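You operate a simulated robot arm through the tools that you are given. There is no shell and no other tool. Be economical: measure what you need, move in short steps, check, and stop when the job is done.

You are at the controls of a simulated two-armed robot. One attempt, no reset.

JOB
Fetch the green lens that says "R270" from the top of the big table and set it on the top of the desk. Pick up the tall black box with one hand, pass it to the other hand and put it on the top of the open cabinet. The order is free. Set down upright: tall black box.
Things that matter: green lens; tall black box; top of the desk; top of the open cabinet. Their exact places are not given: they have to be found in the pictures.

Only the result counts: the job must be done as asked and must still hold three seconds after the hand-in. Knocking over, shifting, dropping, spilling or breaking anything else fails it.

ROBOT AND FRAMES
Two 7-joint arms with two-finger grippers on one trunk, on a base that drives. Base frame: it is fixed to the floor where the robot stands at the start and does not move with it; the origin is under the middle of the robot, x ahead of it, y to its left, z up. Readings come in cm, rad, newtons and seconds.
The left shoulder is at the start at [5, 19.1, 109.2], the right one opposite. With the tool pointing down near the work surface each hand reaches from about 22 to 74 cm from the robot's upright axis, wherever it stands, measured 20 degrees to its own side. Places, roughly: top of the desk [60, -110, 80]; top of the open cabinet [-170, -120, 90]. Payload 2.69 kg a hand.
Tool frame (each hand has its own): the origin (TCP) lies between the finger pads and is the grasp point; the fingertips stand 2 cm ahead of it; z points along the fingers, y is the line along which they close. Largest opening 10 cm; the body of the gripper starts 6.3 cm behind the TCP.
Orientation is that of the tool frame in the base frame, as a unit quaternion [x, y, z, w]. With the fingers straight down and closing along the base's y, the tool's x points along the base's -x, its y along +y and its z along -z.

CONTROLS
- The arms move only by the tool drive_tool. It takes "left_commands", "right_commands" or both (then of equal length, played together; a hand with none holds still); each is a list of rows, each an object of numbers (a shift or turn left out is 0, a gripper value left out holds the last): "wx", "wy", "wz": the turn, a rotation vector about the tool's x, y, z in rad; "x", "y", "z": the shift along the tool's x, y, z in mm; "grip": the opening, from 0 (shut) to 1 (fully open). In form: [{"wx": .., "wy": .., "wz": .., "x": .., "y": .., "z": .., "grip": ..}, ...]. A call has 1 to 12 rows; each row is the pose to reach, as a shift and turn from the pose commanded when the call began, along the tool's axes at that moment. Each row takes 0.2 s and may step no farther than 5 cm and 0.15 rad from the row before; otherwise, or with a gripper value out of range, the whole call is refused. Where a pose cannot be reached the arm comes as near as it can. A force on the tool above 40 N (or 10 N above the force at the start of the call, whichever is more), or a blocked arm, ends the call early, and 0.2 s more pass. Each finger travels about 15.3 cm/s and halts on what it meets, pressing with about 29 N; the grip force reading is that of the motor and also rises with nothing between the fingers. The clock runs only during rows and for 0.2 s after the last one: add rows that repeat a pose to give the fingers time. It gives the time, the measured TCP pose, the force on the tool (base axes), the opening and the grip force at its end, in the units of the frame above (readings bear some noise), with the torque about the TCP (base axes, N m) and any sound that the robot's microphone picked up, and new pictures: "pictures" is both (left out), scene, wrist or none (wrist: the cameras of the hands that moved).
- Cameras (640 x 400 px; columns grow to the right, rows downward): "scene" is now at [13.84, -0.98, 126.59]; the picture's right is [-0.07, -1.00, 0.00], its down [-0.51, 0.04, -0.86] and it looks along [0.86, -0.06, -0.51] (base axes); focal length 214 px, centre (320, 200). "left" rides on the left gripper at [7, 1.9, -9.9] in its tool frame; the picture's right is [-0.26, 0.97, 0.00], its down [-0.75, -0.20, -0.63] and it looks along [-0.61, -0.16, 0.78] (tool axes); focal length 230 px, centre (320, 200). "right" rides on the right gripper at [7, -1.9, -9.9] in its tool frame; the picture's right is [0.26, 0.97, 0.00], its down [-0.75, 0.20, -0.63] and it looks along [-0.61, 0.16, 0.78] (tool axes); focal length 230 px, centre (320, 200).
- raise_lower(by): slides the trunk up (or, below 0, down) by that many cm; the arms and the scene camera ride with it, the base frame stays. It gives what a move gives, with no picture.
- steer(legs): drives the robot by 1 to 6 legs, each [ahead, left, turn to the left] in cm, cm and rad, along the robot's own axes; the way and the turn of a leg run together, so that a leg with both is an arc; at most 150 cm and 3.142 rad a leg. The arms and the cameras ride along, it lands a little off, and it stops where it bumps. It gives what a move gives, and a new picture of the scene camera.
- pan_tilt(pan, tilt): turns the head with the scene camera to pan (to the left, within 1.396 rad either way) and tilt (down, from -0.506 to 1.204), counted from straight ahead of the robot. It gives what a move gives, and a new picture of the scene camera.
- pixel_to_xyz(camera, pixels): for up to 12 pixels [column, row] of the newest picture of that camera ("zoom" is the newest enlarged one), the place [x, y, z] in the base frame of the surface seen there, good to about 0.2 cm, but the place of the scene camera against the robot may be out by one fixed shift of up to 1.2 cm in any direction. The clock stands still meanwhile.
- close_up(camera, box): a new picture of the part [left, top, right, bottom] of that camera's present view, enlarged. The clock stands still meanwhile.
- close_job(): hands the job in; it is judged then, once.

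Go step by step. Measure first, check grasps and placings, and put right what went wrong. The budget is 110 turns and 260 pictures, counting those below and the enlarged ones. Unless the task says otherwise, let go and move clear before handing in, and close with one line.

The tools are called as name(argument=value, ...) on one line, values as JSON. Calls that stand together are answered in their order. drive_tool: Moves the arms, as the interface text tells. Its arguments: {"type":"object","properties":{"left_commands":{"type":"array","items":{"type":"object","properties":{"wx":{"type":"number"},"wy":{"type":"number"},"wz":{"type":"number"},"x":{"type":"number"},"y":{"type":"number"},"z":{"type":"number"},"grip":{"type":"number"}}}},"right_commands":{"type":"array","items":{"type":"object","properties":{"wx":{"type":"number"},"wy":{"type":"number"},"wz":{"type":"number"},"x":{"type":"number"},"y":{"type":"number"},"z":{"type":"number"},"grip":{"type":"number"}}}},"pictures":{"type":"string","enum":["both","scene","wrist","none"]}},"required":[]} The other tools are called the same way: raise_lower (by) slides the trunk up or down; steer (legs) drives the base; pan_tilt (pan, tilt) turns the head that bears the scene camera; pixel_to_xyz (camera, pixels) gives the place of the surface under pixels of a picture; close_up (camera, box) takes an enlarged picture of a part of a camera's view; close_job () hands the job in.

At the start:

```text
time: 0.0
left_ee_pos: [38.34, 22.65, 104.95]
left_ee_rot: [0.0, 1.0, 0.0, 0.001]
left_contact_force: [-0.4, -0.2, 0.1]
left_ft_torque: [0.03, 0.0, 0.01]
left_grip_width: 10.01
left_gripper_force: 0.0
right_ee_pos: [29.72, -8.05, 112.94]
right_ee_rot: [0.0, 1.0, 0.0, 0.001]
right_contact_force: [-0.5, -0.2, 0.7]
right_ft_torque: [-0.03, -0.02, -0.02]
right_grip_width: 10.0
right_gripper_force: 0.0
trunk travel left (down, up): [-15.0, 17.3]
robot x, y, heading: [0.14, 0.15, -0.003]
head pan, tilt: [-0.072, 0.536]
```

scene: 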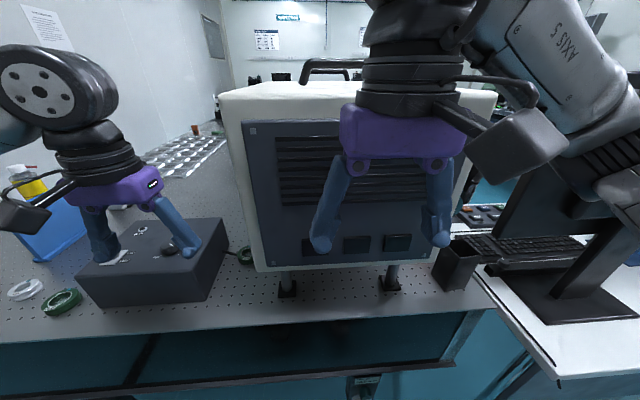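
right: 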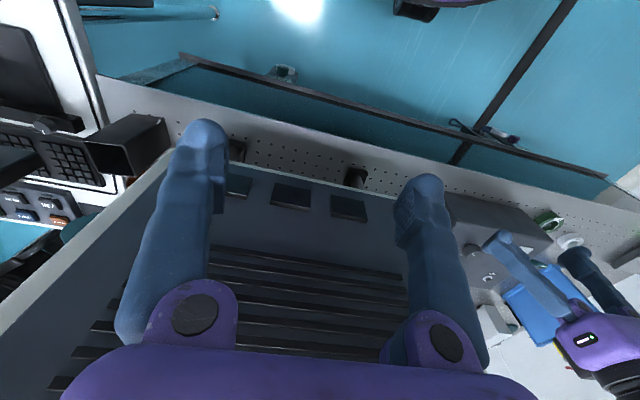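
left: 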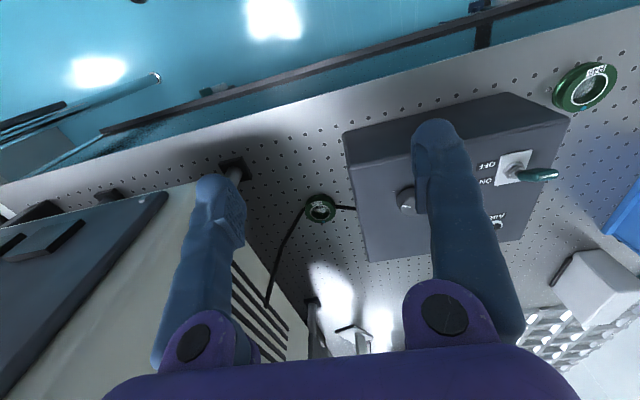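

I see two green rings, at scene (62,300) and (245,255), and a black box at (457,265). I'll zoom in to read the labels and measure positions.

close_up(camera="left", box=[540, 50, 640, 112])

close_up(camera="left", box=[280, 180, 360, 230])

close_up(camera="scene", box=[400, 190, 560, 290])

pixel_to_xyz(camera="scene", pixels=[[62, 293], [62, 312], [45, 303], [81, 298], [245, 255], [441, 245], [478, 252], [465, 290], [435, 280], [455, 240], [530, 340], [480, 320]])

pixel_to_xyz(camera="left", pixels=[[320, 209], [585, 88], [556, 95], [612, 80]])

```text
6.40 times, centred on (590, 81) of left
```

zoom: 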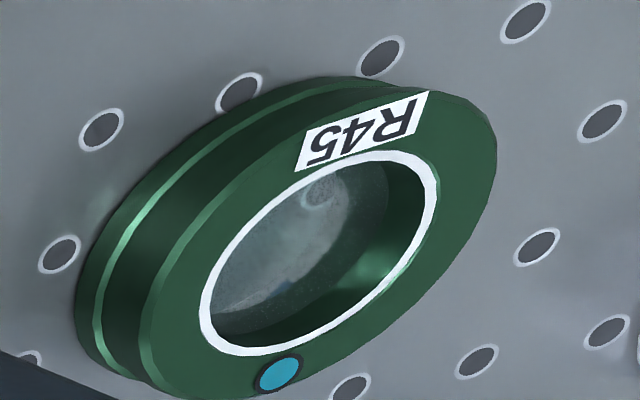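

```text
8.00 times, centred on (320, 205) of left
```

zoom: 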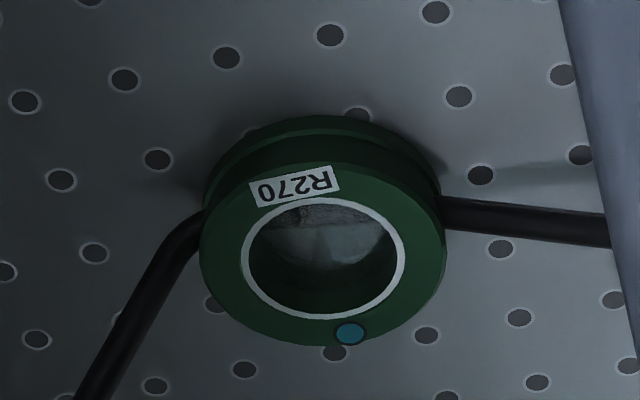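

```text
4.00 times, centred on (480, 240) of scene
```

zoom: 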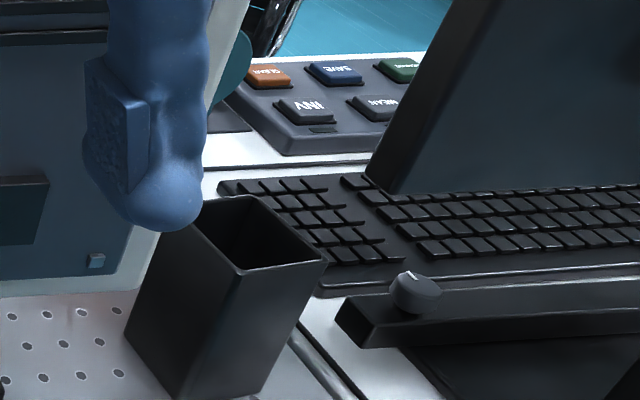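

```text
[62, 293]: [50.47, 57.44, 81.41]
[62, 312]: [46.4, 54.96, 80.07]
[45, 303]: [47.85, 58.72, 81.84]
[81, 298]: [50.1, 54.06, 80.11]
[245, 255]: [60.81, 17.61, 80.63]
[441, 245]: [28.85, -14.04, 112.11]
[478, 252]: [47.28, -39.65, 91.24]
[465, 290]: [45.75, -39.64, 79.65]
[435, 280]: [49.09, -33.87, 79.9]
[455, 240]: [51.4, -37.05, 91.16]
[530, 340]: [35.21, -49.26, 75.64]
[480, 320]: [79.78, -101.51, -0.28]
```

```text
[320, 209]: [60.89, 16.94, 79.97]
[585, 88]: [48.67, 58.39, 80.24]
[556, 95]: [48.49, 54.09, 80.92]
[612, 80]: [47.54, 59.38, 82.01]
```

The R270 lens is at about (61,17,80), with cables beside it. The black box is an open holder at about (48.5,-37.5), 80 to 91 in z. Next I'll measure the lens surroundings and look around for the targets.

close_up(camera="left", box=[200, 130, 440, 280])

pixel_to_xyz(camera="left", pixels=[[308, 207], [333, 211], [322, 222], [324, 220], [320, 201], [345, 209], [296, 222], [358, 210], [352, 170], [345, 135], [240, 250], [230, 262]])

pan_tilt(pan=-1.2, tilt=0.4)

```text
2.67 times, centred on (320, 205) of left
```

zoom: 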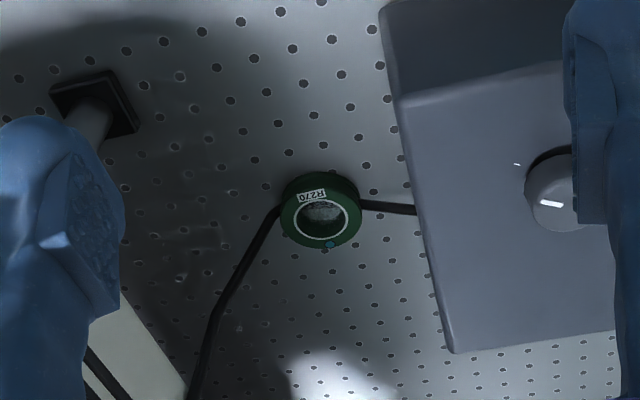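

```text
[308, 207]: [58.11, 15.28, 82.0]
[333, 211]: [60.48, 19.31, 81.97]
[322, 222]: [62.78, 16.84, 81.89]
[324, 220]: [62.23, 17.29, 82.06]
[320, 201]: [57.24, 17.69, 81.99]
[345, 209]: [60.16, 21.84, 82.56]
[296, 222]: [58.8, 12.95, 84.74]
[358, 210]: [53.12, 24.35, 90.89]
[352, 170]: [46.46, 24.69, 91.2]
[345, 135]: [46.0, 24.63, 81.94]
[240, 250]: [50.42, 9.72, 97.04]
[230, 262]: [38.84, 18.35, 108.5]
```

```text
time: 1.4
left_ee_pos: [38.21, 22.72, 104.85]
left_ee_rot: [0.0, 1.0, 0.0, 0.0]
left_contact_force: [0.3, 0.4, 0.3]
left_ft_torque: [0.01, 0.01, -0.02]
left_grip_width: 10.01
left_gripper_force: 0.0
right_ee_pos: [29.7, -7.96, 112.98]
right_ee_rot: [-0.001, 1.0, 0.0, 0.0]
right_contact_force: [0.2, 0.9, 0.1]
right_ft_torque: [0.03, 0.0, 0.04]
right_grip_width: 9.99
right_gripper_force: 0.0
trunk travel left (down, up): [-15.0, 17.3]
robot x, y, heading: [-0.22, -0.04, 0.0]
head pan, tilt: [-1.201, 0.4]
```

scene: 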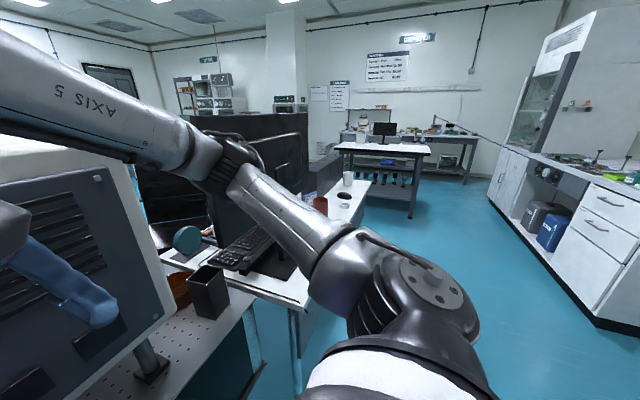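

The white desk with keyboard and mug is at (300,250), to the robot's right. I'll measure points on it, then look the other way.

pixel_to_xyz(camera="scene", pixels=[[290, 287], [352, 190], [360, 183], [347, 200], [330, 215], [313, 290], [303, 302], [342, 195], [270, 285], [320, 203], [210, 290], [545, 165]])

close_up(camera="scene", box=[120, 150, 400, 325])

close_up(camera="scene", box=[480, 100, 640, 200])

```text
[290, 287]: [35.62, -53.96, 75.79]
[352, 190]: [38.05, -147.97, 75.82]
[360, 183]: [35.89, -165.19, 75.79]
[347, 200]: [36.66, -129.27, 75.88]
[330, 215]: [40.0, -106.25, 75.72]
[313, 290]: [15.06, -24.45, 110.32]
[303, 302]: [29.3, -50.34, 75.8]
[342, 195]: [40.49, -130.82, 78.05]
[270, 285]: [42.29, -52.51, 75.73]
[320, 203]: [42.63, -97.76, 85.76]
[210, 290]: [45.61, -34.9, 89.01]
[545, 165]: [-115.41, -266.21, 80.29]
```

```text
2.29 times, centred on (260, 238) of scene
```

zoom: 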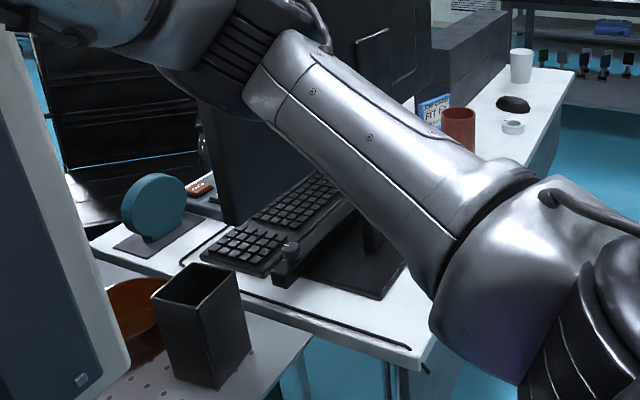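

```text
4.00 times, centred on (560, 150) of scene
```

zoom: 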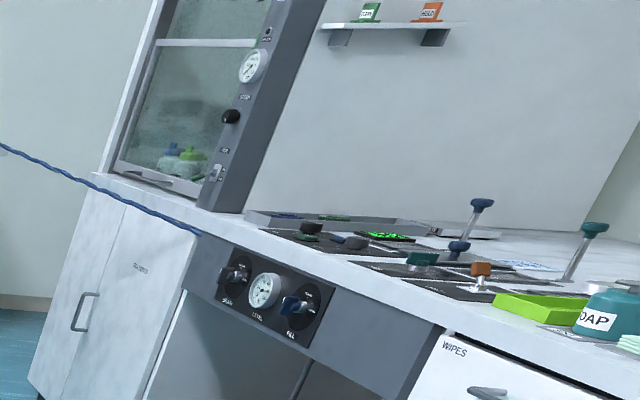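

I need a better look at the lens and cable. I'll aim the head back at the lens and move the left hand closer.

pan_tilt(pan=0.3, tilt=0.65)

drive_tool(left_commands=[{"x": -40, "y": -20}, {"x": -80, "y": -50}], pictures="both")

```text
time: 3.0
left_ee_pos: [38.34, 22.7, 104.85]
left_ee_rot: [0.001, 1.0, -0.001, -0.001]
left_contact_force: [0.6, -0.3, -0.4]
left_ft_torque: [-0.03, -0.02, -0.01]
left_grip_width: 10.0
left_gripper_force: 0.1
right_ee_pos: [29.72, -8.0, 113.02]
right_ee_rot: [0.0, 1.0, 0.0, 0.0]
right_contact_force: [0.1, 1.2, 0.4]
right_ft_torque: [0.0, 0.02, 0.01]
right_grip_width: 10.0
right_gripper_force: 0.1
trunk travel left (down, up): [-15.0, 17.3]
robot x, y, heading: [-0.12, -0.28, -0.003]
head pan, tilt: [0.3, 0.649]
```

scene: 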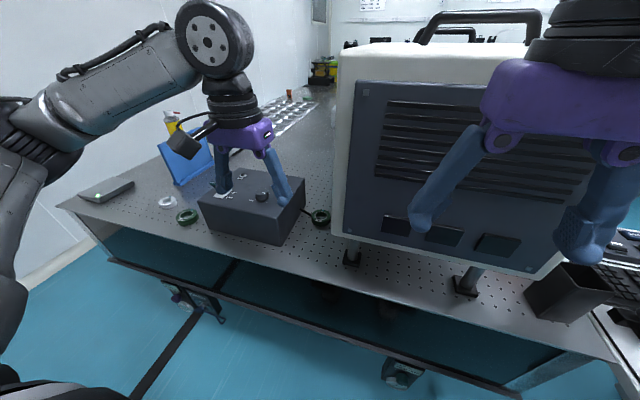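

```text
time: 3.5
left_ee_pos: [46.33, 17.29, 104.88]
left_ee_rot: [-0.001, 1.0, 0.0, 0.0]
left_contact_force: [-0.2, 0.2, 0.7]
left_ft_torque: [-0.02, 0.01, -0.02]
left_grip_width: 10.03
left_gripper_force: 0.0
right_ee_pos: [29.8, -7.96, 112.96]
right_ee_rot: [-0.001, 1.0, 0.001, -0.001]
right_contact_force: [0.2, 0.7, -0.3]
right_ft_torque: [-0.01, 0.04, -0.01]
right_grip_width: 10.01
right_gripper_force: 0.2
trunk travel left (down, up): [-15.0, 17.3]
robot x, y, heading: [-0.03, -0.01, -0.002]
head pan, tilt: [0.3, 0.649]
```

scene: 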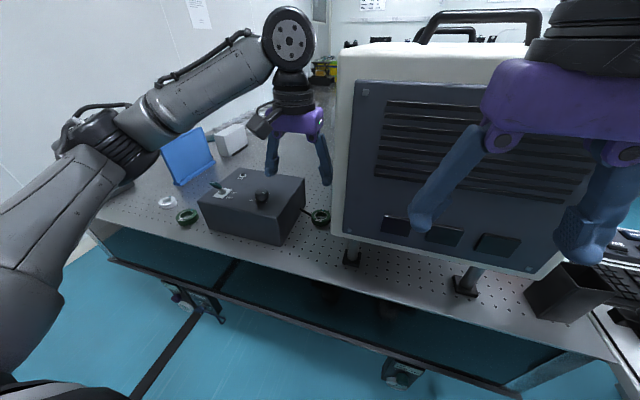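
left: 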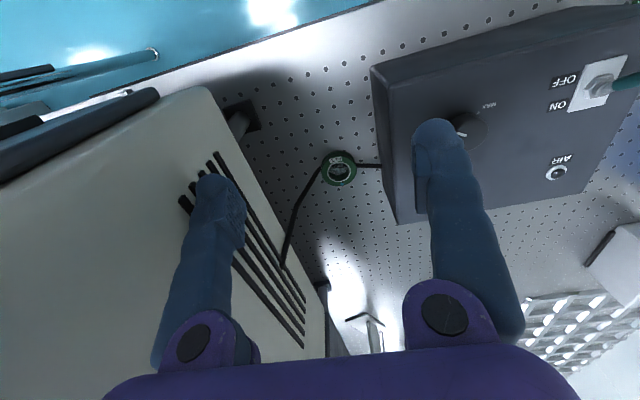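

close_up(camera="left", box=[270, 120, 430, 220])

close_up(camera="scene", box=[250, 170, 378, 250])

pixel_to_xyz(camera="left", pixels=[[368, 165], [360, 165], [318, 172], [310, 182], [300, 205], [285, 260], [212, 100], [260, 180], [387, 190], [340, 152], [355, 172], [338, 185]])

```text
4.00 times, centred on (350, 170) of left
```

zoom: 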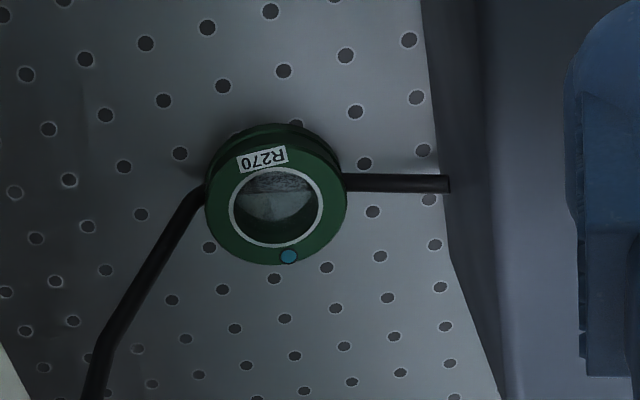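

```text
5.00 times, centred on (314, 210) of scene
```

zoom: 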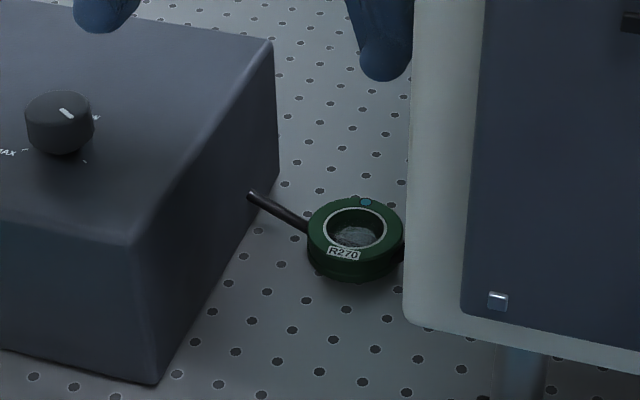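

```text
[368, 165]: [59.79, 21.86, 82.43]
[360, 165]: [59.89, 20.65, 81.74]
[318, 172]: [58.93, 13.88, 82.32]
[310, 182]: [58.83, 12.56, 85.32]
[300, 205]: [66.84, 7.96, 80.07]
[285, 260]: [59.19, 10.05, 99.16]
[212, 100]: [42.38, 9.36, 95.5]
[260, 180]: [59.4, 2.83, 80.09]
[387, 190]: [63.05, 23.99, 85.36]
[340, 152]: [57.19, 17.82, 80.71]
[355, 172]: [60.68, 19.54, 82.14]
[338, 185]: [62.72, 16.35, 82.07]
```

The cable runs along y at x≈59.5 and passes under or behind the lens. Closing along x keeps the fingers clear of it. I'll measure the lens rim precisely.

pixel_to_xyz(camera="left", pixels=[[323, 171], [355, 169], [341, 156], [339, 184], [328, 181], [350, 180], [328, 160], [352, 160], [339, 168], [335, 200], [370, 185], [345, 140]])

```text
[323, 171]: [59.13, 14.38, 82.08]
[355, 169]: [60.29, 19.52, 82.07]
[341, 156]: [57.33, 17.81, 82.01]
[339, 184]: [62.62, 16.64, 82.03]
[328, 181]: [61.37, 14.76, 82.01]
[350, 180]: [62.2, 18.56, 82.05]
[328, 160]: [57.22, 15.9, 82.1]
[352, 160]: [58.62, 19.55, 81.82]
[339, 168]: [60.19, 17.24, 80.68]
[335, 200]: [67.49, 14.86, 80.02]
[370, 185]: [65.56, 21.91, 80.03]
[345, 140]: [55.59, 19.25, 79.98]
```

The lens centre is (59.9,16.95), diameter about 5.6, z 80 to 82. I'll rotate -0.75 so the fingers straddle the cable diagonally, and hover above.

drive_tool(left_commands=[{"x": -25, "y": -1, "wz": -0.125}, {"x": -50, "y": -2, "wz": -0.25}, {"x": -75, "y": -3, "wz": -0.375}, {"x": -100, "y": -3, "wz": -0.5, "z": 20}, {"x": -125, "y": -3, "wz": -0.625, "z": 50}, {"x": -136, "y": -3, "wz": -0.75, "z": 80}, {"x": -136, "y": -3, "wz": -0.75, "z": 80}])

```text
time: 5.2
left_ee_pos: [60.03, 17.37, 97.15]
left_ee_rot: [-0.367, 0.93, 0.001, -0.001]
left_contact_force: [0.8, -0.7, 0.8]
left_ft_torque: [0.01, -0.03, 0.01]
left_grip_width: 9.99
left_gripper_force: 0.1
right_ee_pos: [29.76, -8.01, 113.05]
right_ee_rot: [0.0, 1.0, 0.001, -0.001]
right_contact_force: [-0.5, -0.1, -0.1]
right_ft_torque: [0.0, 0.03, 0.0]
right_grip_width: 10.04
right_gripper_force: 0.1
trunk travel left (down, up): [-15.0, 17.3]
robot x, y, heading: [-0.17, 0.3, -0.0]
head pan, tilt: [0.3, 0.649]
```

scene: 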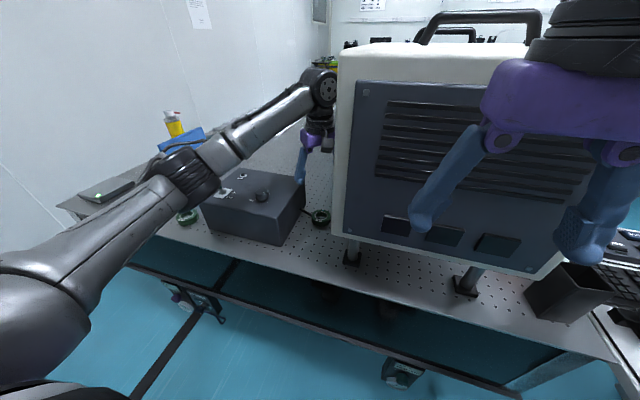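
left: 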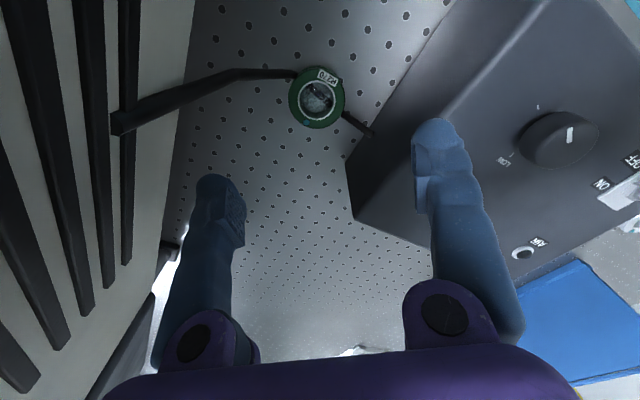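

pixel_to_xyz(camera="left", pixels=[[293, 96], [342, 96], [318, 72], [318, 126], [117, 122], [160, 100], [220, 78], [270, 72], [365, 128], [352, 160], [435, 80], [345, 185]])

drive_tool(left_commands=[{"grip": 0.75}, {"grip": 0.75}, {"grip": 0.75}], pictures="none")

```text
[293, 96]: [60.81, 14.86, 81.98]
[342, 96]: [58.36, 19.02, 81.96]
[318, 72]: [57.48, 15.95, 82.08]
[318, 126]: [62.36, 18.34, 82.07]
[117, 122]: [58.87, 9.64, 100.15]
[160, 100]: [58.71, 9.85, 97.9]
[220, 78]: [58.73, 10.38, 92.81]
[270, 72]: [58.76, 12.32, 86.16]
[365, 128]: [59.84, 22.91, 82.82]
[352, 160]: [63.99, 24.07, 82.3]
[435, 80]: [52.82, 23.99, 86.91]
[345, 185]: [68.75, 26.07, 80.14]
```

```text
time: 6.0
left_ee_pos: [59.81, 17.41, 97.16]
left_ee_rot: [-0.366, 0.93, 0.0, 0.0]
left_contact_force: [0.7, 0.2, 0.0]
left_ft_torque: [0.04, 0.0, -0.03]
left_grip_width: 7.5
left_gripper_force: 0.1
right_ee_pos: [29.71, -7.99, 113.03]
right_ee_rot: [0.001, 1.0, 0.0, 0.0]
right_contact_force: [-0.5, -0.7, 0.5]
right_ft_torque: [-0.02, -0.02, 0.0]
right_grip_width: 9.99
right_gripper_force: 0.0
trunk travel left (down, up): [-15.0, 17.3]
robot x, y, heading: [-0.23, 0.06, -0.001]
head pan, tilt: [0.3, 0.649]
```

Lens centre is confirmed at (59.8,17.0). I'll correct slightly and descend.

drive_tool(left_commands=[{"x": 3, "y": -2, "z": 30}, {"x": 3, "y": -2, "z": 60}, {"x": 3, "y": -2, "z": 90}, {"x": 3, "y": -2, "z": 115}, {"x": 3, "y": -2, "z": 135}, {"x": 3, "y": -2, "z": 146}, {"x": 3, "y": -2, "z": 146}])

```text
time: 7.5
left_ee_pos: [59.78, 17.06, 82.37]
left_ee_rot: [-0.367, 0.93, 0.0, 0.0]
left_contact_force: [-0.6, -0.9, 0.3]
left_ft_torque: [0.01, 0.06, 0.01]
left_grip_width: 7.52
left_gripper_force: 0.1
right_ee_pos: [29.77, -8.05, 112.94]
right_ee_rot: [0.0, 1.0, -0.001, 0.0]
right_contact_force: [-0.4, 0.0, 0.1]
right_ft_torque: [-0.01, -0.01, -0.02]
right_grip_width: 10.01
right_gripper_force: 0.1
trunk travel left (down, up): [-15.0, 17.3]
robot x, y, heading: [-0.26, -0.15, -0.008]
head pan, tilt: [0.3, 0.649]
```

scene: 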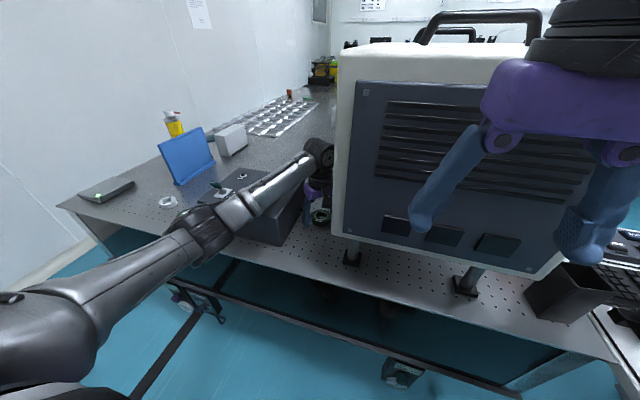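
left: 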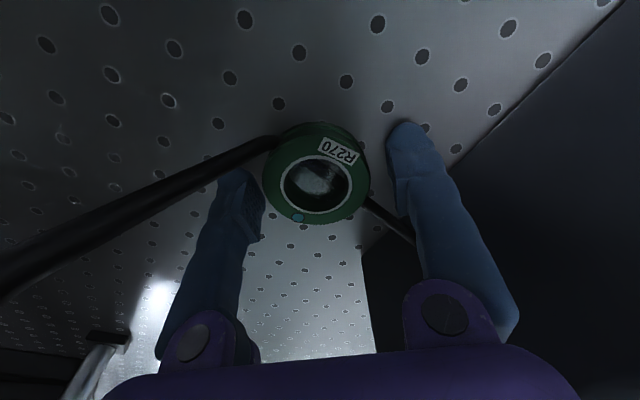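

The fingers straddle the lens and clear the cable. I'll close on it.

drive_tool(left_commands=[{"grip": 0.5}, {"grip": 0.4}, {"grip": 0.4}, {"grip": 0.4}], pictures="wrist")

```text
time: 8.6
left_ee_pos: [59.73, 16.98, 82.36]
left_ee_rot: [-0.366, 0.931, 0.0, 0.0]
left_contact_force: [0.2, -1.1, 0.2]
left_ft_torque: [0.03, 0.0, -0.02]
left_grip_width: 5.85
left_gripper_force: 29.2
right_ee_pos: [29.73, -7.94, 112.92]
right_ee_rot: [0.0, 1.0, -0.001, 0.0]
right_contact_force: [0.5, -0.4, -0.7]
right_ft_torque: [0.02, 0.02, 0.0]
right_grip_width: 10.05
right_gripper_force: 0.1
trunk travel left (down, up): [-15.0, 17.3]
robot x, y, heading: [0.24, 0.35, -0.001]
head pan, tilt: [0.3, 0.649]
```

left: 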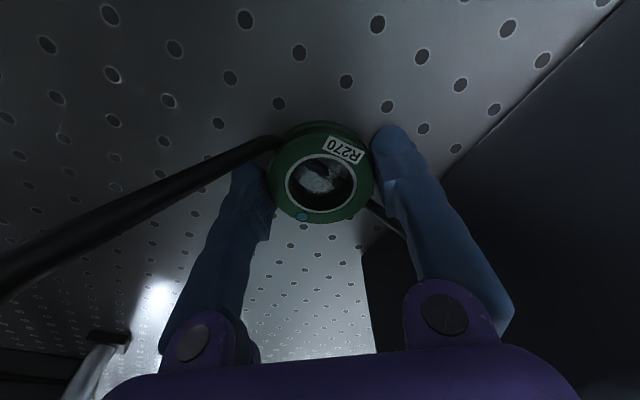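

Gripped at 5.85 cm with 29 N. I'll lift straight up.

drive_tool(left_commands=[{"z": -10}, {"z": -30}, {"z": -60}, {"z": -90}, {"z": -120}, {"z": -150}])

```text
time: 9.9
left_ee_pos: [59.81, 16.91, 97.63]
left_ee_rot: [-0.367, 0.93, -0.001, -0.001]
left_contact_force: [0.4, -0.5, 0.1]
left_ft_torque: [-0.03, 0.0, -0.01]
left_grip_width: 5.84
left_gripper_force: 29.1
right_ee_pos: [29.68, -8.02, 112.99]
right_ee_rot: [0.0, 1.0, -0.001, 0.0]
right_contact_force: [-0.2, 0.1, -0.8]
right_ft_torque: [0.01, 0.0, 0.0]
right_grip_width: 9.97
right_gripper_force: 0.0
trunk travel left (down, up): [-15.0, 17.3]
robot x, y, heading: [0.42, 0.07, 0.002]
head pan, tilt: [0.3, 0.649]
```

scene: 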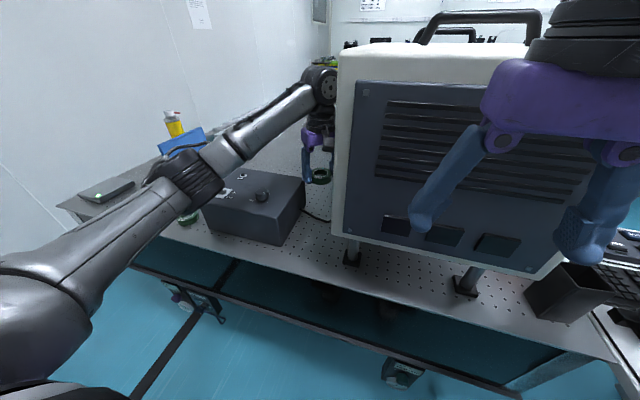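
left: 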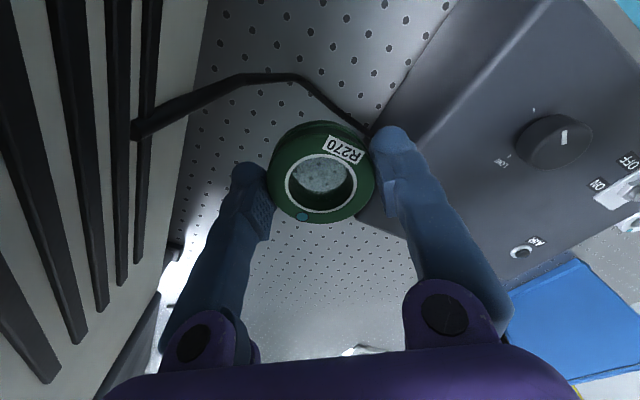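

The lens is out, and the cable was under it. I'll raise it and retract toward the robot.

drive_tool(left_commands=[{"z": -40}, {"z": -80}, {"x": 27, "y": 39, "z": -80, "wz": 0.12}, {"x": 54, "y": 78, "z": -80, "wz": 0.25}, {"x": 82, "y": 117, "z": -80, "wz": 0.38}, {"x": 109, "y": 156, "z": -80, "wz": 0.5}, {"x": 137, "y": 195, "z": -80, "wz": 0.63}, {"x": 164, "y": 234, "z": -80, "wz": 0.75}], pictures="scene")

pan_tilt(pan=-0.9, tilt=0.65)

```text
time: 11.8
left_ee_pos: [31.84, 23.33, 105.35]
left_ee_rot: [0.0, 1.0, 0.0, 0.001]
left_contact_force: [-0.1, 0.0, 0.3]
left_ft_torque: [0.02, 0.01, -0.02]
left_grip_width: 5.84
left_gripper_force: 28.6
right_ee_pos: [29.66, -8.02, 113.02]
right_ee_rot: [0.0, 1.0, 0.0, 0.0]
right_contact_force: [0.3, 0.0, 0.0]
right_ft_torque: [-0.03, -0.02, -0.01]
right_grip_width: 10.02
right_gripper_force: 0.0
trunk travel left (down, up): [-15.0, 17.3]
robot x, y, heading: [0.1, -0.5, -0.002]
head pan, tilt: [0.3, 0.649]
```

scene: 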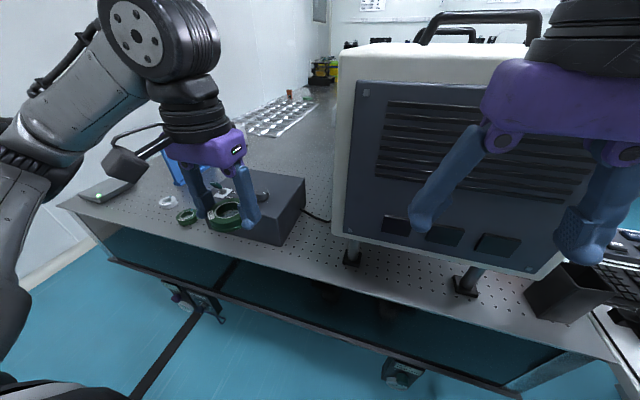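

```text
time: 13.2
left_ee_pos: [31.98, 23.25, 105.32]
left_ee_rot: [-0.001, 1.0, -0.001, 0.0]
left_contact_force: [0.3, -0.4, -0.6]
left_ft_torque: [0.0, 0.03, -0.02]
left_grip_width: 5.81
left_gripper_force: 29.0
right_ee_pos: [29.65, -8.08, 112.97]
right_ee_rot: [-0.001, 1.0, 0.0, 0.0]
right_contact_force: [-0.8, 0.5, 0.8]
right_ft_torque: [0.02, 0.0, 0.0]
right_grip_width: 9.98
right_gripper_force: 0.1
trunk travel left (down, up): [-15.0, 17.3]
robot x, y, heading: [0.04, 0.08, -0.003]
head pan, tilt: [-0.901, 0.649]
```

scene: 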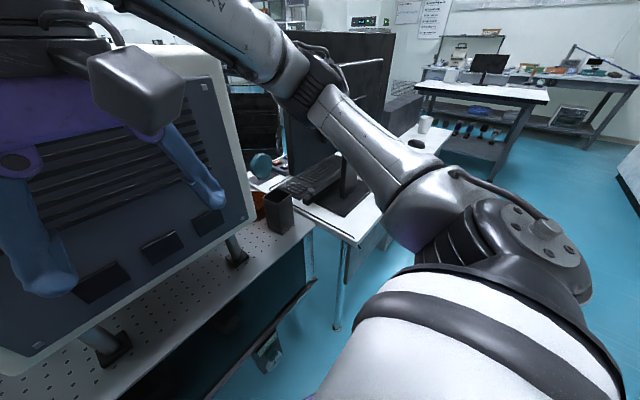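

Lens is held. Before driving, I'll look to both sides and behind for clearance.

pan_tilt(pan=-1.396, tilt=0.5)

pan_tilt(pan=1.396, tilt=0.5)

```text
time: 14.1
left_ee_pos: [31.89, 23.21, 105.44]
left_ee_rot: [-0.001, 1.0, -0.001, 0.0]
left_contact_force: [0.5, 0.8, -0.6]
left_ft_torque: [0.01, 0.01, 0.01]
left_grip_width: 5.83
left_gripper_force: 29.4
right_ee_pos: [29.78, -7.94, 113.09]
right_ee_rot: [0.0, 1.0, 0.0, -0.001]
right_contact_force: [-0.1, 0.7, 0.3]
right_ft_torque: [-0.04, -0.02, 0.01]
right_grip_width: 10.01
right_gripper_force: 0.0
trunk travel left (down, up): [-15.0, 17.3]
robot x, y, heading: [-0.03, -0.06, 0.0]
head pan, tilt: [-1.396, 0.499]
```

scene: 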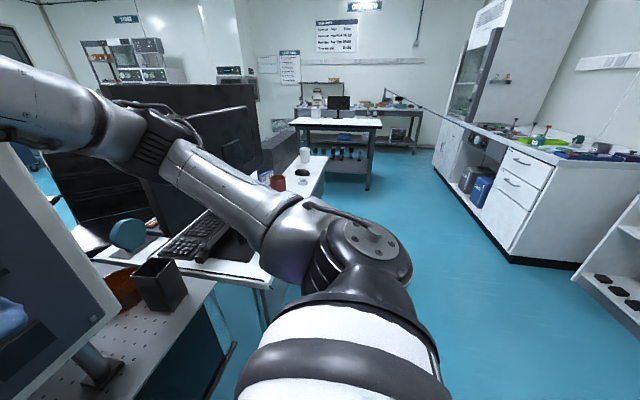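

```text
time: 16.5
left_ee_pos: [31.87, 23.18, 105.43]
left_ee_rot: [0.0, 1.0, -0.001, 0.0]
left_contact_force: [0.0, 0.2, -0.8]
left_ft_torque: [-0.03, 0.0, -0.03]
left_grip_width: 5.81
left_gripper_force: 28.9
right_ee_pos: [29.75, -8.01, 112.99]
right_ee_rot: [0.001, 1.0, 0.001, -0.001]
right_contact_force: [-1.0, 0.4, -0.1]
right_ft_torque: [0.02, -0.03, 0.03]
right_grip_width: 10.01
right_gripper_force: 0.0
trunk travel left (down, up): [-15.0, 17.3]
robot x, y, heading: [0.06, -0.05, 0.002]
head pan, tilt: [1.396, 0.499]
```

scene: 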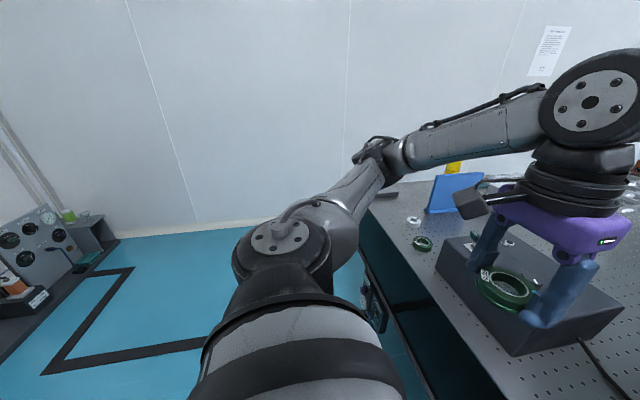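

The floor to the right is clear, and the open cabinet is behind on the right. I'll back off a little, move right toward the desk, and look.

steer(legs=[[-15, 0, 0], [0, -60, 0]])

pan_tilt(pan=0.0, tilt=0.7)

```text
time: 23.3
left_ee_pos: [17.26, -37.05, 105.37]
left_ee_rot: [-0.001, 1.0, -0.001, 0.0]
left_contact_force: [-0.1, -0.7, -0.5]
left_ft_torque: [-0.02, 0.02, 0.03]
left_grip_width: 5.84
left_gripper_force: 28.8
right_ee_pos: [15.16, -68.22, 112.95]
right_ee_rot: [-0.001, 1.0, -0.001, 0.0]
right_contact_force: [0.1, 0.3, 0.1]
right_ft_torque: [-0.01, 0.0, 0.02]
right_grip_width: 10.0
right_gripper_force: 0.2
trunk travel left (down, up): [-15.0, 17.3]
robot x, y, heading: [-14.47, -60.47, 0.002]
head pan, tilt: [1.396, 0.499]
```

scene: 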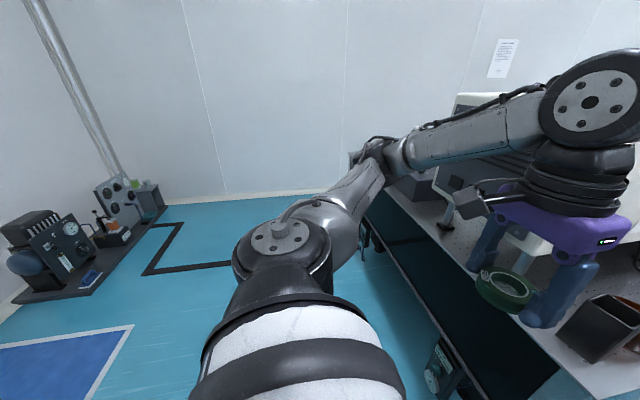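

```text
time: 24.8
left_ee_pos: [17.43, -37.06, 105.47]
left_ee_rot: [-0.002, 1.0, -0.001, 0.0]
left_contact_force: [0.6, 0.2, -0.5]
left_ft_torque: [-0.02, -0.03, 0.0]
left_grip_width: 5.84
left_gripper_force: 28.9
right_ee_pos: [15.16, -68.29, 112.96]
right_ee_rot: [-0.002, 1.0, 0.0, 0.0]
right_contact_force: [-0.8, -0.5, 0.1]
right_ft_torque: [0.01, 0.01, 0.03]
right_grip_width: 9.99
right_gripper_force: 0.1
trunk travel left (down, up): [-15.0, 17.3]
robot x, y, heading: [-14.89, -60.45, 0.003]
head pan, tilt: [0.0, 0.7]
```

scene: 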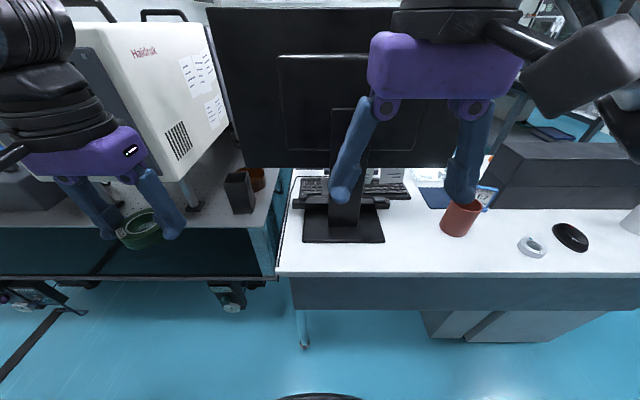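

There is free desk space around pixel (410,245), between the monitor base and the cup. I'll measure it.

pixel_to_xyz(camera="scene", pixels=[[410, 245], [410, 268], [385, 240], [442, 228], [410, 220], [300, 260], [280, 270], [460, 235], [500, 250], [520, 240], [610, 270], [240, 213]])

```text
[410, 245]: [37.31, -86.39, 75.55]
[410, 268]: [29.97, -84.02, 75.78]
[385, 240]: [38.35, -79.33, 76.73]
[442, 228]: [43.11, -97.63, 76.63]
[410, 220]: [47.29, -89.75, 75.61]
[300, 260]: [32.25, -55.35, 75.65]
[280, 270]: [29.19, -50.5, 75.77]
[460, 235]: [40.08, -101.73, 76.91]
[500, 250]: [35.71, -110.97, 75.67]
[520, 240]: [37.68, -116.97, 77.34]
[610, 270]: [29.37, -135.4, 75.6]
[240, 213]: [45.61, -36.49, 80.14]
```

steer(legs=[[0, -42, 0]])

pan_tilt(pan=0.15, tilt=0.7)

```text
time: 29.1
left_ee_pos: [17.25, -79.22, 105.46]
left_ee_rot: [-0.004, 1.0, 0.0, 0.0]
left_contact_force: [0.1, -0.6, -0.1]
left_ft_torque: [-0.02, 0.02, -0.03]
left_grip_width: 5.81
left_gripper_force: 28.6
right_ee_pos: [15.41, -110.4, 113.02]
right_ee_rot: [-0.005, 1.0, 0.0, 0.0]
right_contact_force: [-1.0, 0.2, 0.7]
right_ft_torque: [-0.01, 0.0, -0.02]
right_grip_width: 9.99
right_gripper_force: 0.1
trunk travel left (down, up): [-15.0, 17.3]
robot x, y, heading: [-14.39, -102.43, 0.008]
head pan, tilt: [0.0, 0.7]
```

scene: 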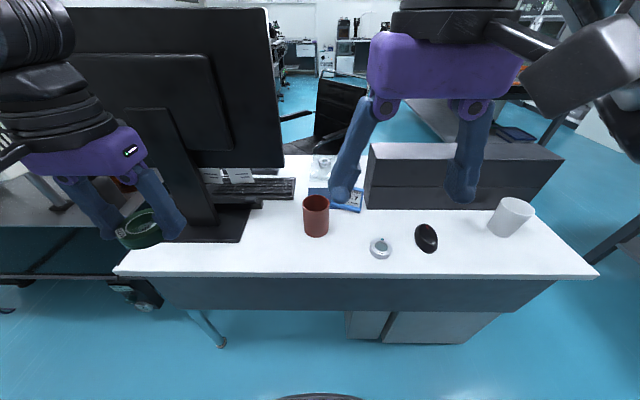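

```text
time: 29.8
left_ee_pos: [17.31, -79.2, 105.41]
left_ee_rot: [-0.005, 1.0, 0.0, 0.0]
left_contact_force: [-0.4, 0.2, -1.0]
left_ft_torque: [0.02, -0.01, -0.02]
left_grip_width: 5.8
left_gripper_force: 29.2
right_ee_pos: [15.49, -110.49, 112.99]
right_ee_rot: [-0.004, 1.0, -0.001, 0.0]
right_contact_force: [0.1, 0.0, -0.3]
right_ft_torque: [-0.03, -0.04, -0.03]
right_grip_width: 10.0
right_gripper_force: 0.1
trunk travel left (down, up): [-15.0, 17.3]
robot x, y, heading: [-14.7, -102.75, 0.005]
head pan, tilt: [0.15, 0.7]
```

scene: 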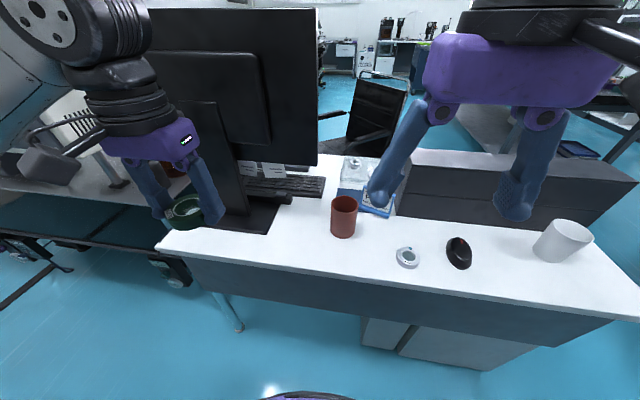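

pixel_to_xyz(camera="scene", pixels=[[318, 160], [316, 80], [300, 245], [330, 215], [277, 228], [345, 200], [345, 237], [360, 270], [370, 240], [190, 240]])

```text
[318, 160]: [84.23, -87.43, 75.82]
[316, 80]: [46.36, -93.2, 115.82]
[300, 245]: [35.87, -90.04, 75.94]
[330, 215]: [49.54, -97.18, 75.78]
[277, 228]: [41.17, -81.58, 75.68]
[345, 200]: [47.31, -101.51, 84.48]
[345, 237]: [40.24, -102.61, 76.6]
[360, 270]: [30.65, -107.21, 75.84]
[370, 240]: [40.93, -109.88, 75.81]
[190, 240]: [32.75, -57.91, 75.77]
```

Placing at (35,-90), clear of the monitor (x≥46) and the cup. I'll move above the spot.

drive_tool(left_commands=[{"x": -35, "y": -25}, {"x": -70, "y": -50}, {"x": -105, "y": -75}, {"x": -140, "y": -100}, {"x": -177, "y": -108}, {"x": -177, "y": -108, "z": 45}, {"x": -177, "y": -108, "z": 90}, {"x": -177, "y": -108, "z": 135}, {"x": -177, "y": -108, "z": 180}, {"x": -177, "y": -108, "z": 180}])

```text
time: 31.9
left_ee_pos: [35.09, -89.93, 87.44]
left_ee_rot: [-0.004, 1.0, -0.001, 0.001]
left_contact_force: [-0.2, 0.7, -0.2]
left_ft_torque: [-0.01, -0.02, 0.02]
left_grip_width: 5.83
left_gripper_force: 29.0
right_ee_pos: [15.44, -110.44, 113.02]
right_ee_rot: [-0.005, 1.0, 0.0, 0.0]
right_contact_force: [-0.7, -0.5, 0.5]
right_ft_torque: [0.03, -0.02, 0.0]
right_grip_width: 10.0
right_gripper_force: 0.2
trunk travel left (down, up): [-15.0, 17.3]
robot x, y, heading: [-13.96, -103.02, 0.008]
head pan, tilt: [0.15, 0.7]
```

scene: 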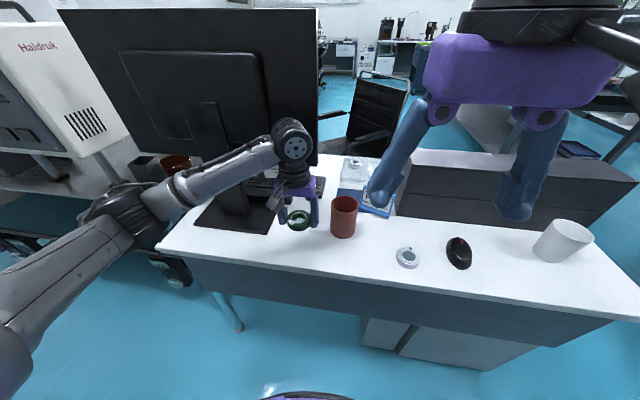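
left: 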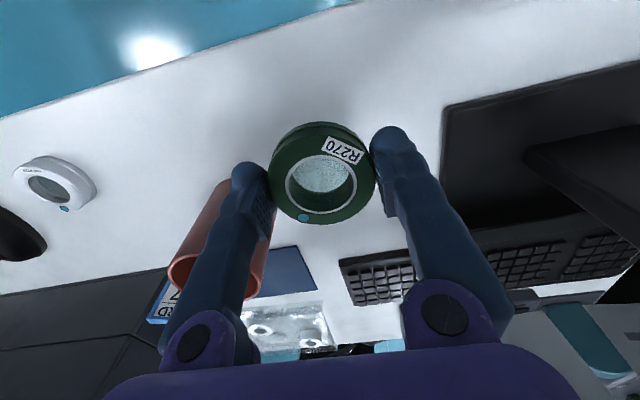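

pixel_to_xyz(camera="left", pixels=[[320, 90], [420, 150], [225, 190], [195, 255], [250, 290], [200, 150], [450, 150]])

```text
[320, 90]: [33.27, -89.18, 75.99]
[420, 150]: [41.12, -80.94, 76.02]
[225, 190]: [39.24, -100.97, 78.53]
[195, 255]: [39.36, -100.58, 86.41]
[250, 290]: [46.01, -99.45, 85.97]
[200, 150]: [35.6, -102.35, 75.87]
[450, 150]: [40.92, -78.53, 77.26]
```

drive_tool(left_commands=[{"z": 40}, {"z": 75}, {"z": 86}, {"z": 90}, {"z": 90}], pictures="wrist")

```text
time: 33.1
left_ee_pos: [35.2, -89.79, 78.4]
left_ee_rot: [-0.004, 1.0, 0.0, 0.0]
left_contact_force: [0.3, -1.2, -1.2]
left_ft_torque: [-0.02, -0.01, -0.01]
left_grip_width: 5.83
left_gripper_force: 29.4
right_ee_pos: [15.42, -110.23, 112.96]
right_ee_rot: [-0.004, 1.0, 0.0, 0.0]
right_contact_force: [-0.1, -1.2, 0.1]
right_ft_torque: [0.02, 0.0, -0.01]
right_grip_width: 9.97
right_gripper_force: 0.1
trunk travel left (down, up): [-15.0, 17.3]
robot x, y, heading: [-14.33, -102.56, 0.008]
head pan, tilt: [0.15, 0.7]
```

left: 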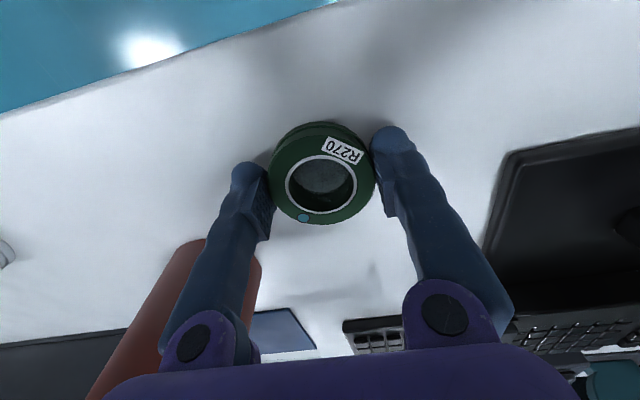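

No contact yet; I'll lower in millimetres.

drive_tool(left_commands=[{"z": 1}, {"z": 2}, {"z": 3}, {"z": 3}], pictures="none")

```text
time: 34.1
left_ee_pos: [35.15, -89.85, 78.26]
left_ee_rot: [-0.005, 1.0, -0.001, 0.001]
left_contact_force: [2.0, 2.9, 12.1]
left_ft_torque: [0.26, 0.17, -0.16]
left_grip_width: 5.8
left_gripper_force: 29.0
right_ee_pos: [15.35, -110.35, 113.09]
right_ee_rot: [-0.004, 1.0, 0.0, -0.001]
right_contact_force: [-0.6, 0.1, -0.2]
right_ft_torque: [0.03, 0.04, -0.02]
right_grip_width: 10.0
right_gripper_force: 0.0
trunk travel left (down, up): [-15.0, 17.3]
robot x, y, heading: [-14.09, -102.9, 0.008]
head pan, tilt: [0.15, 0.7]
```

Contact (12 N). I'll release gently and rise.

drive_tool(left_commands=[{"z": -1, "grip": 0.58}, {"z": -1, "grip": 0.7}, {"z": -1, "grip": 0.85}, {"z": -1, "grip": 0.85}, {"z": -30, "grip": 0.85}, {"z": -70, "grip": 0.85}, {"z": -115, "grip": 0.85}, {"z": -160, "grip": 0.85}, {"z": -200, "grip": 0.85}])

```text
time: 36.1
left_ee_pos: [34.95, -89.9, 97.94]
left_ee_rot: [-0.004, 1.0, -0.001, 0.0]
left_contact_force: [0.2, -0.7, 0.1]
left_ft_torque: [-0.05, -0.04, -0.01]
left_grip_width: 8.49
left_gripper_force: 0.1
right_ee_pos: [15.41, -110.48, 112.84]
right_ee_rot: [-0.005, 1.0, -0.001, 0.0]
right_contact_force: [-0.5, 0.7, -0.2]
right_ft_torque: [-0.02, -0.01, 0.0]
right_grip_width: 10.0
right_gripper_force: 0.1
trunk travel left (down, up): [-15.0, 17.3]
robot x, y, heading: [-13.89, -102.77, 0.005]
head pan, tilt: [0.15, 0.7]
```

scene: 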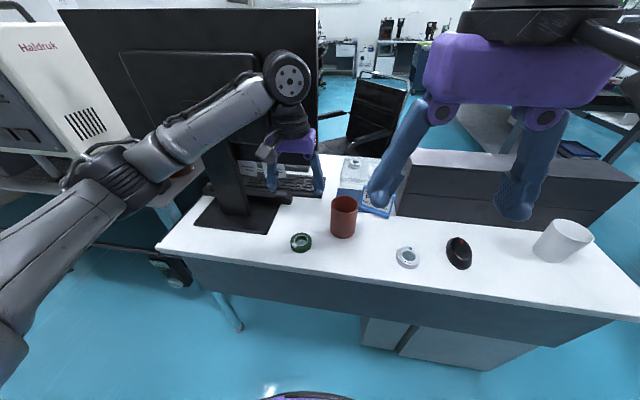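
left: 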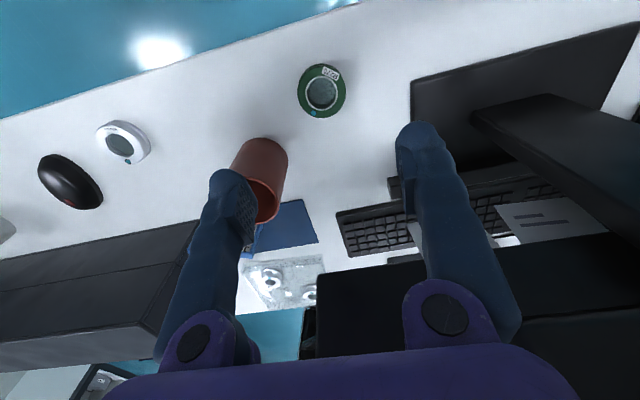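

The lens is resting at pixel (301,242) on the desk. I'll retract the left arm and look toward the cabinet.

drive_tool(left_commands=[{"z": -40}, {"z": -75}, {"x": 45, "y": 25, "z": -75}, {"x": 90, "y": 50, "z": -75}, {"x": 135, "y": 75, "z": -75}, {"x": 177, "y": 108, "z": -75}, {"x": 177, "y": 108, "z": -75}], pictures="none")

pan_tilt(pan=-1.396, tilt=0.5)

```text
refused: row 3 steps farther than a row can; nothing moved
```

```text
time: 37.8
left_ee_pos: [35.15, -90.01, 97.81]
left_ee_rot: [-0.005, 1.0, -0.001, 0.0]
left_contact_force: [-0.6, 0.1, -0.5]
left_ft_torque: [-0.01, 0.03, 0.01]
left_grip_width: 8.49
left_gripper_force: 0.1
right_ee_pos: [15.46, -110.38, 113.0]
right_ee_rot: [-0.004, 1.0, 0.0, 0.0]
right_contact_force: [-1.4, 0.3, 0.0]
right_ft_torque: [0.0, 0.01, -0.01]
right_grip_width: 9.99
right_gripper_force: 0.0
trunk travel left (down, up): [-15.0, 17.3]
robot x, y, heading: [-14.17, -102.9, 0.015]
head pan, tilt: [-1.396, 0.499]
```

scene: 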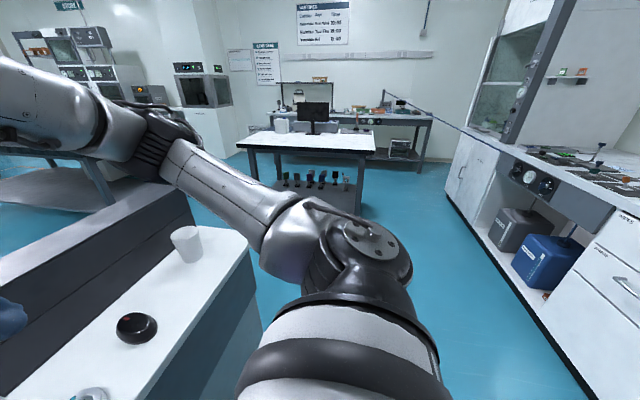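

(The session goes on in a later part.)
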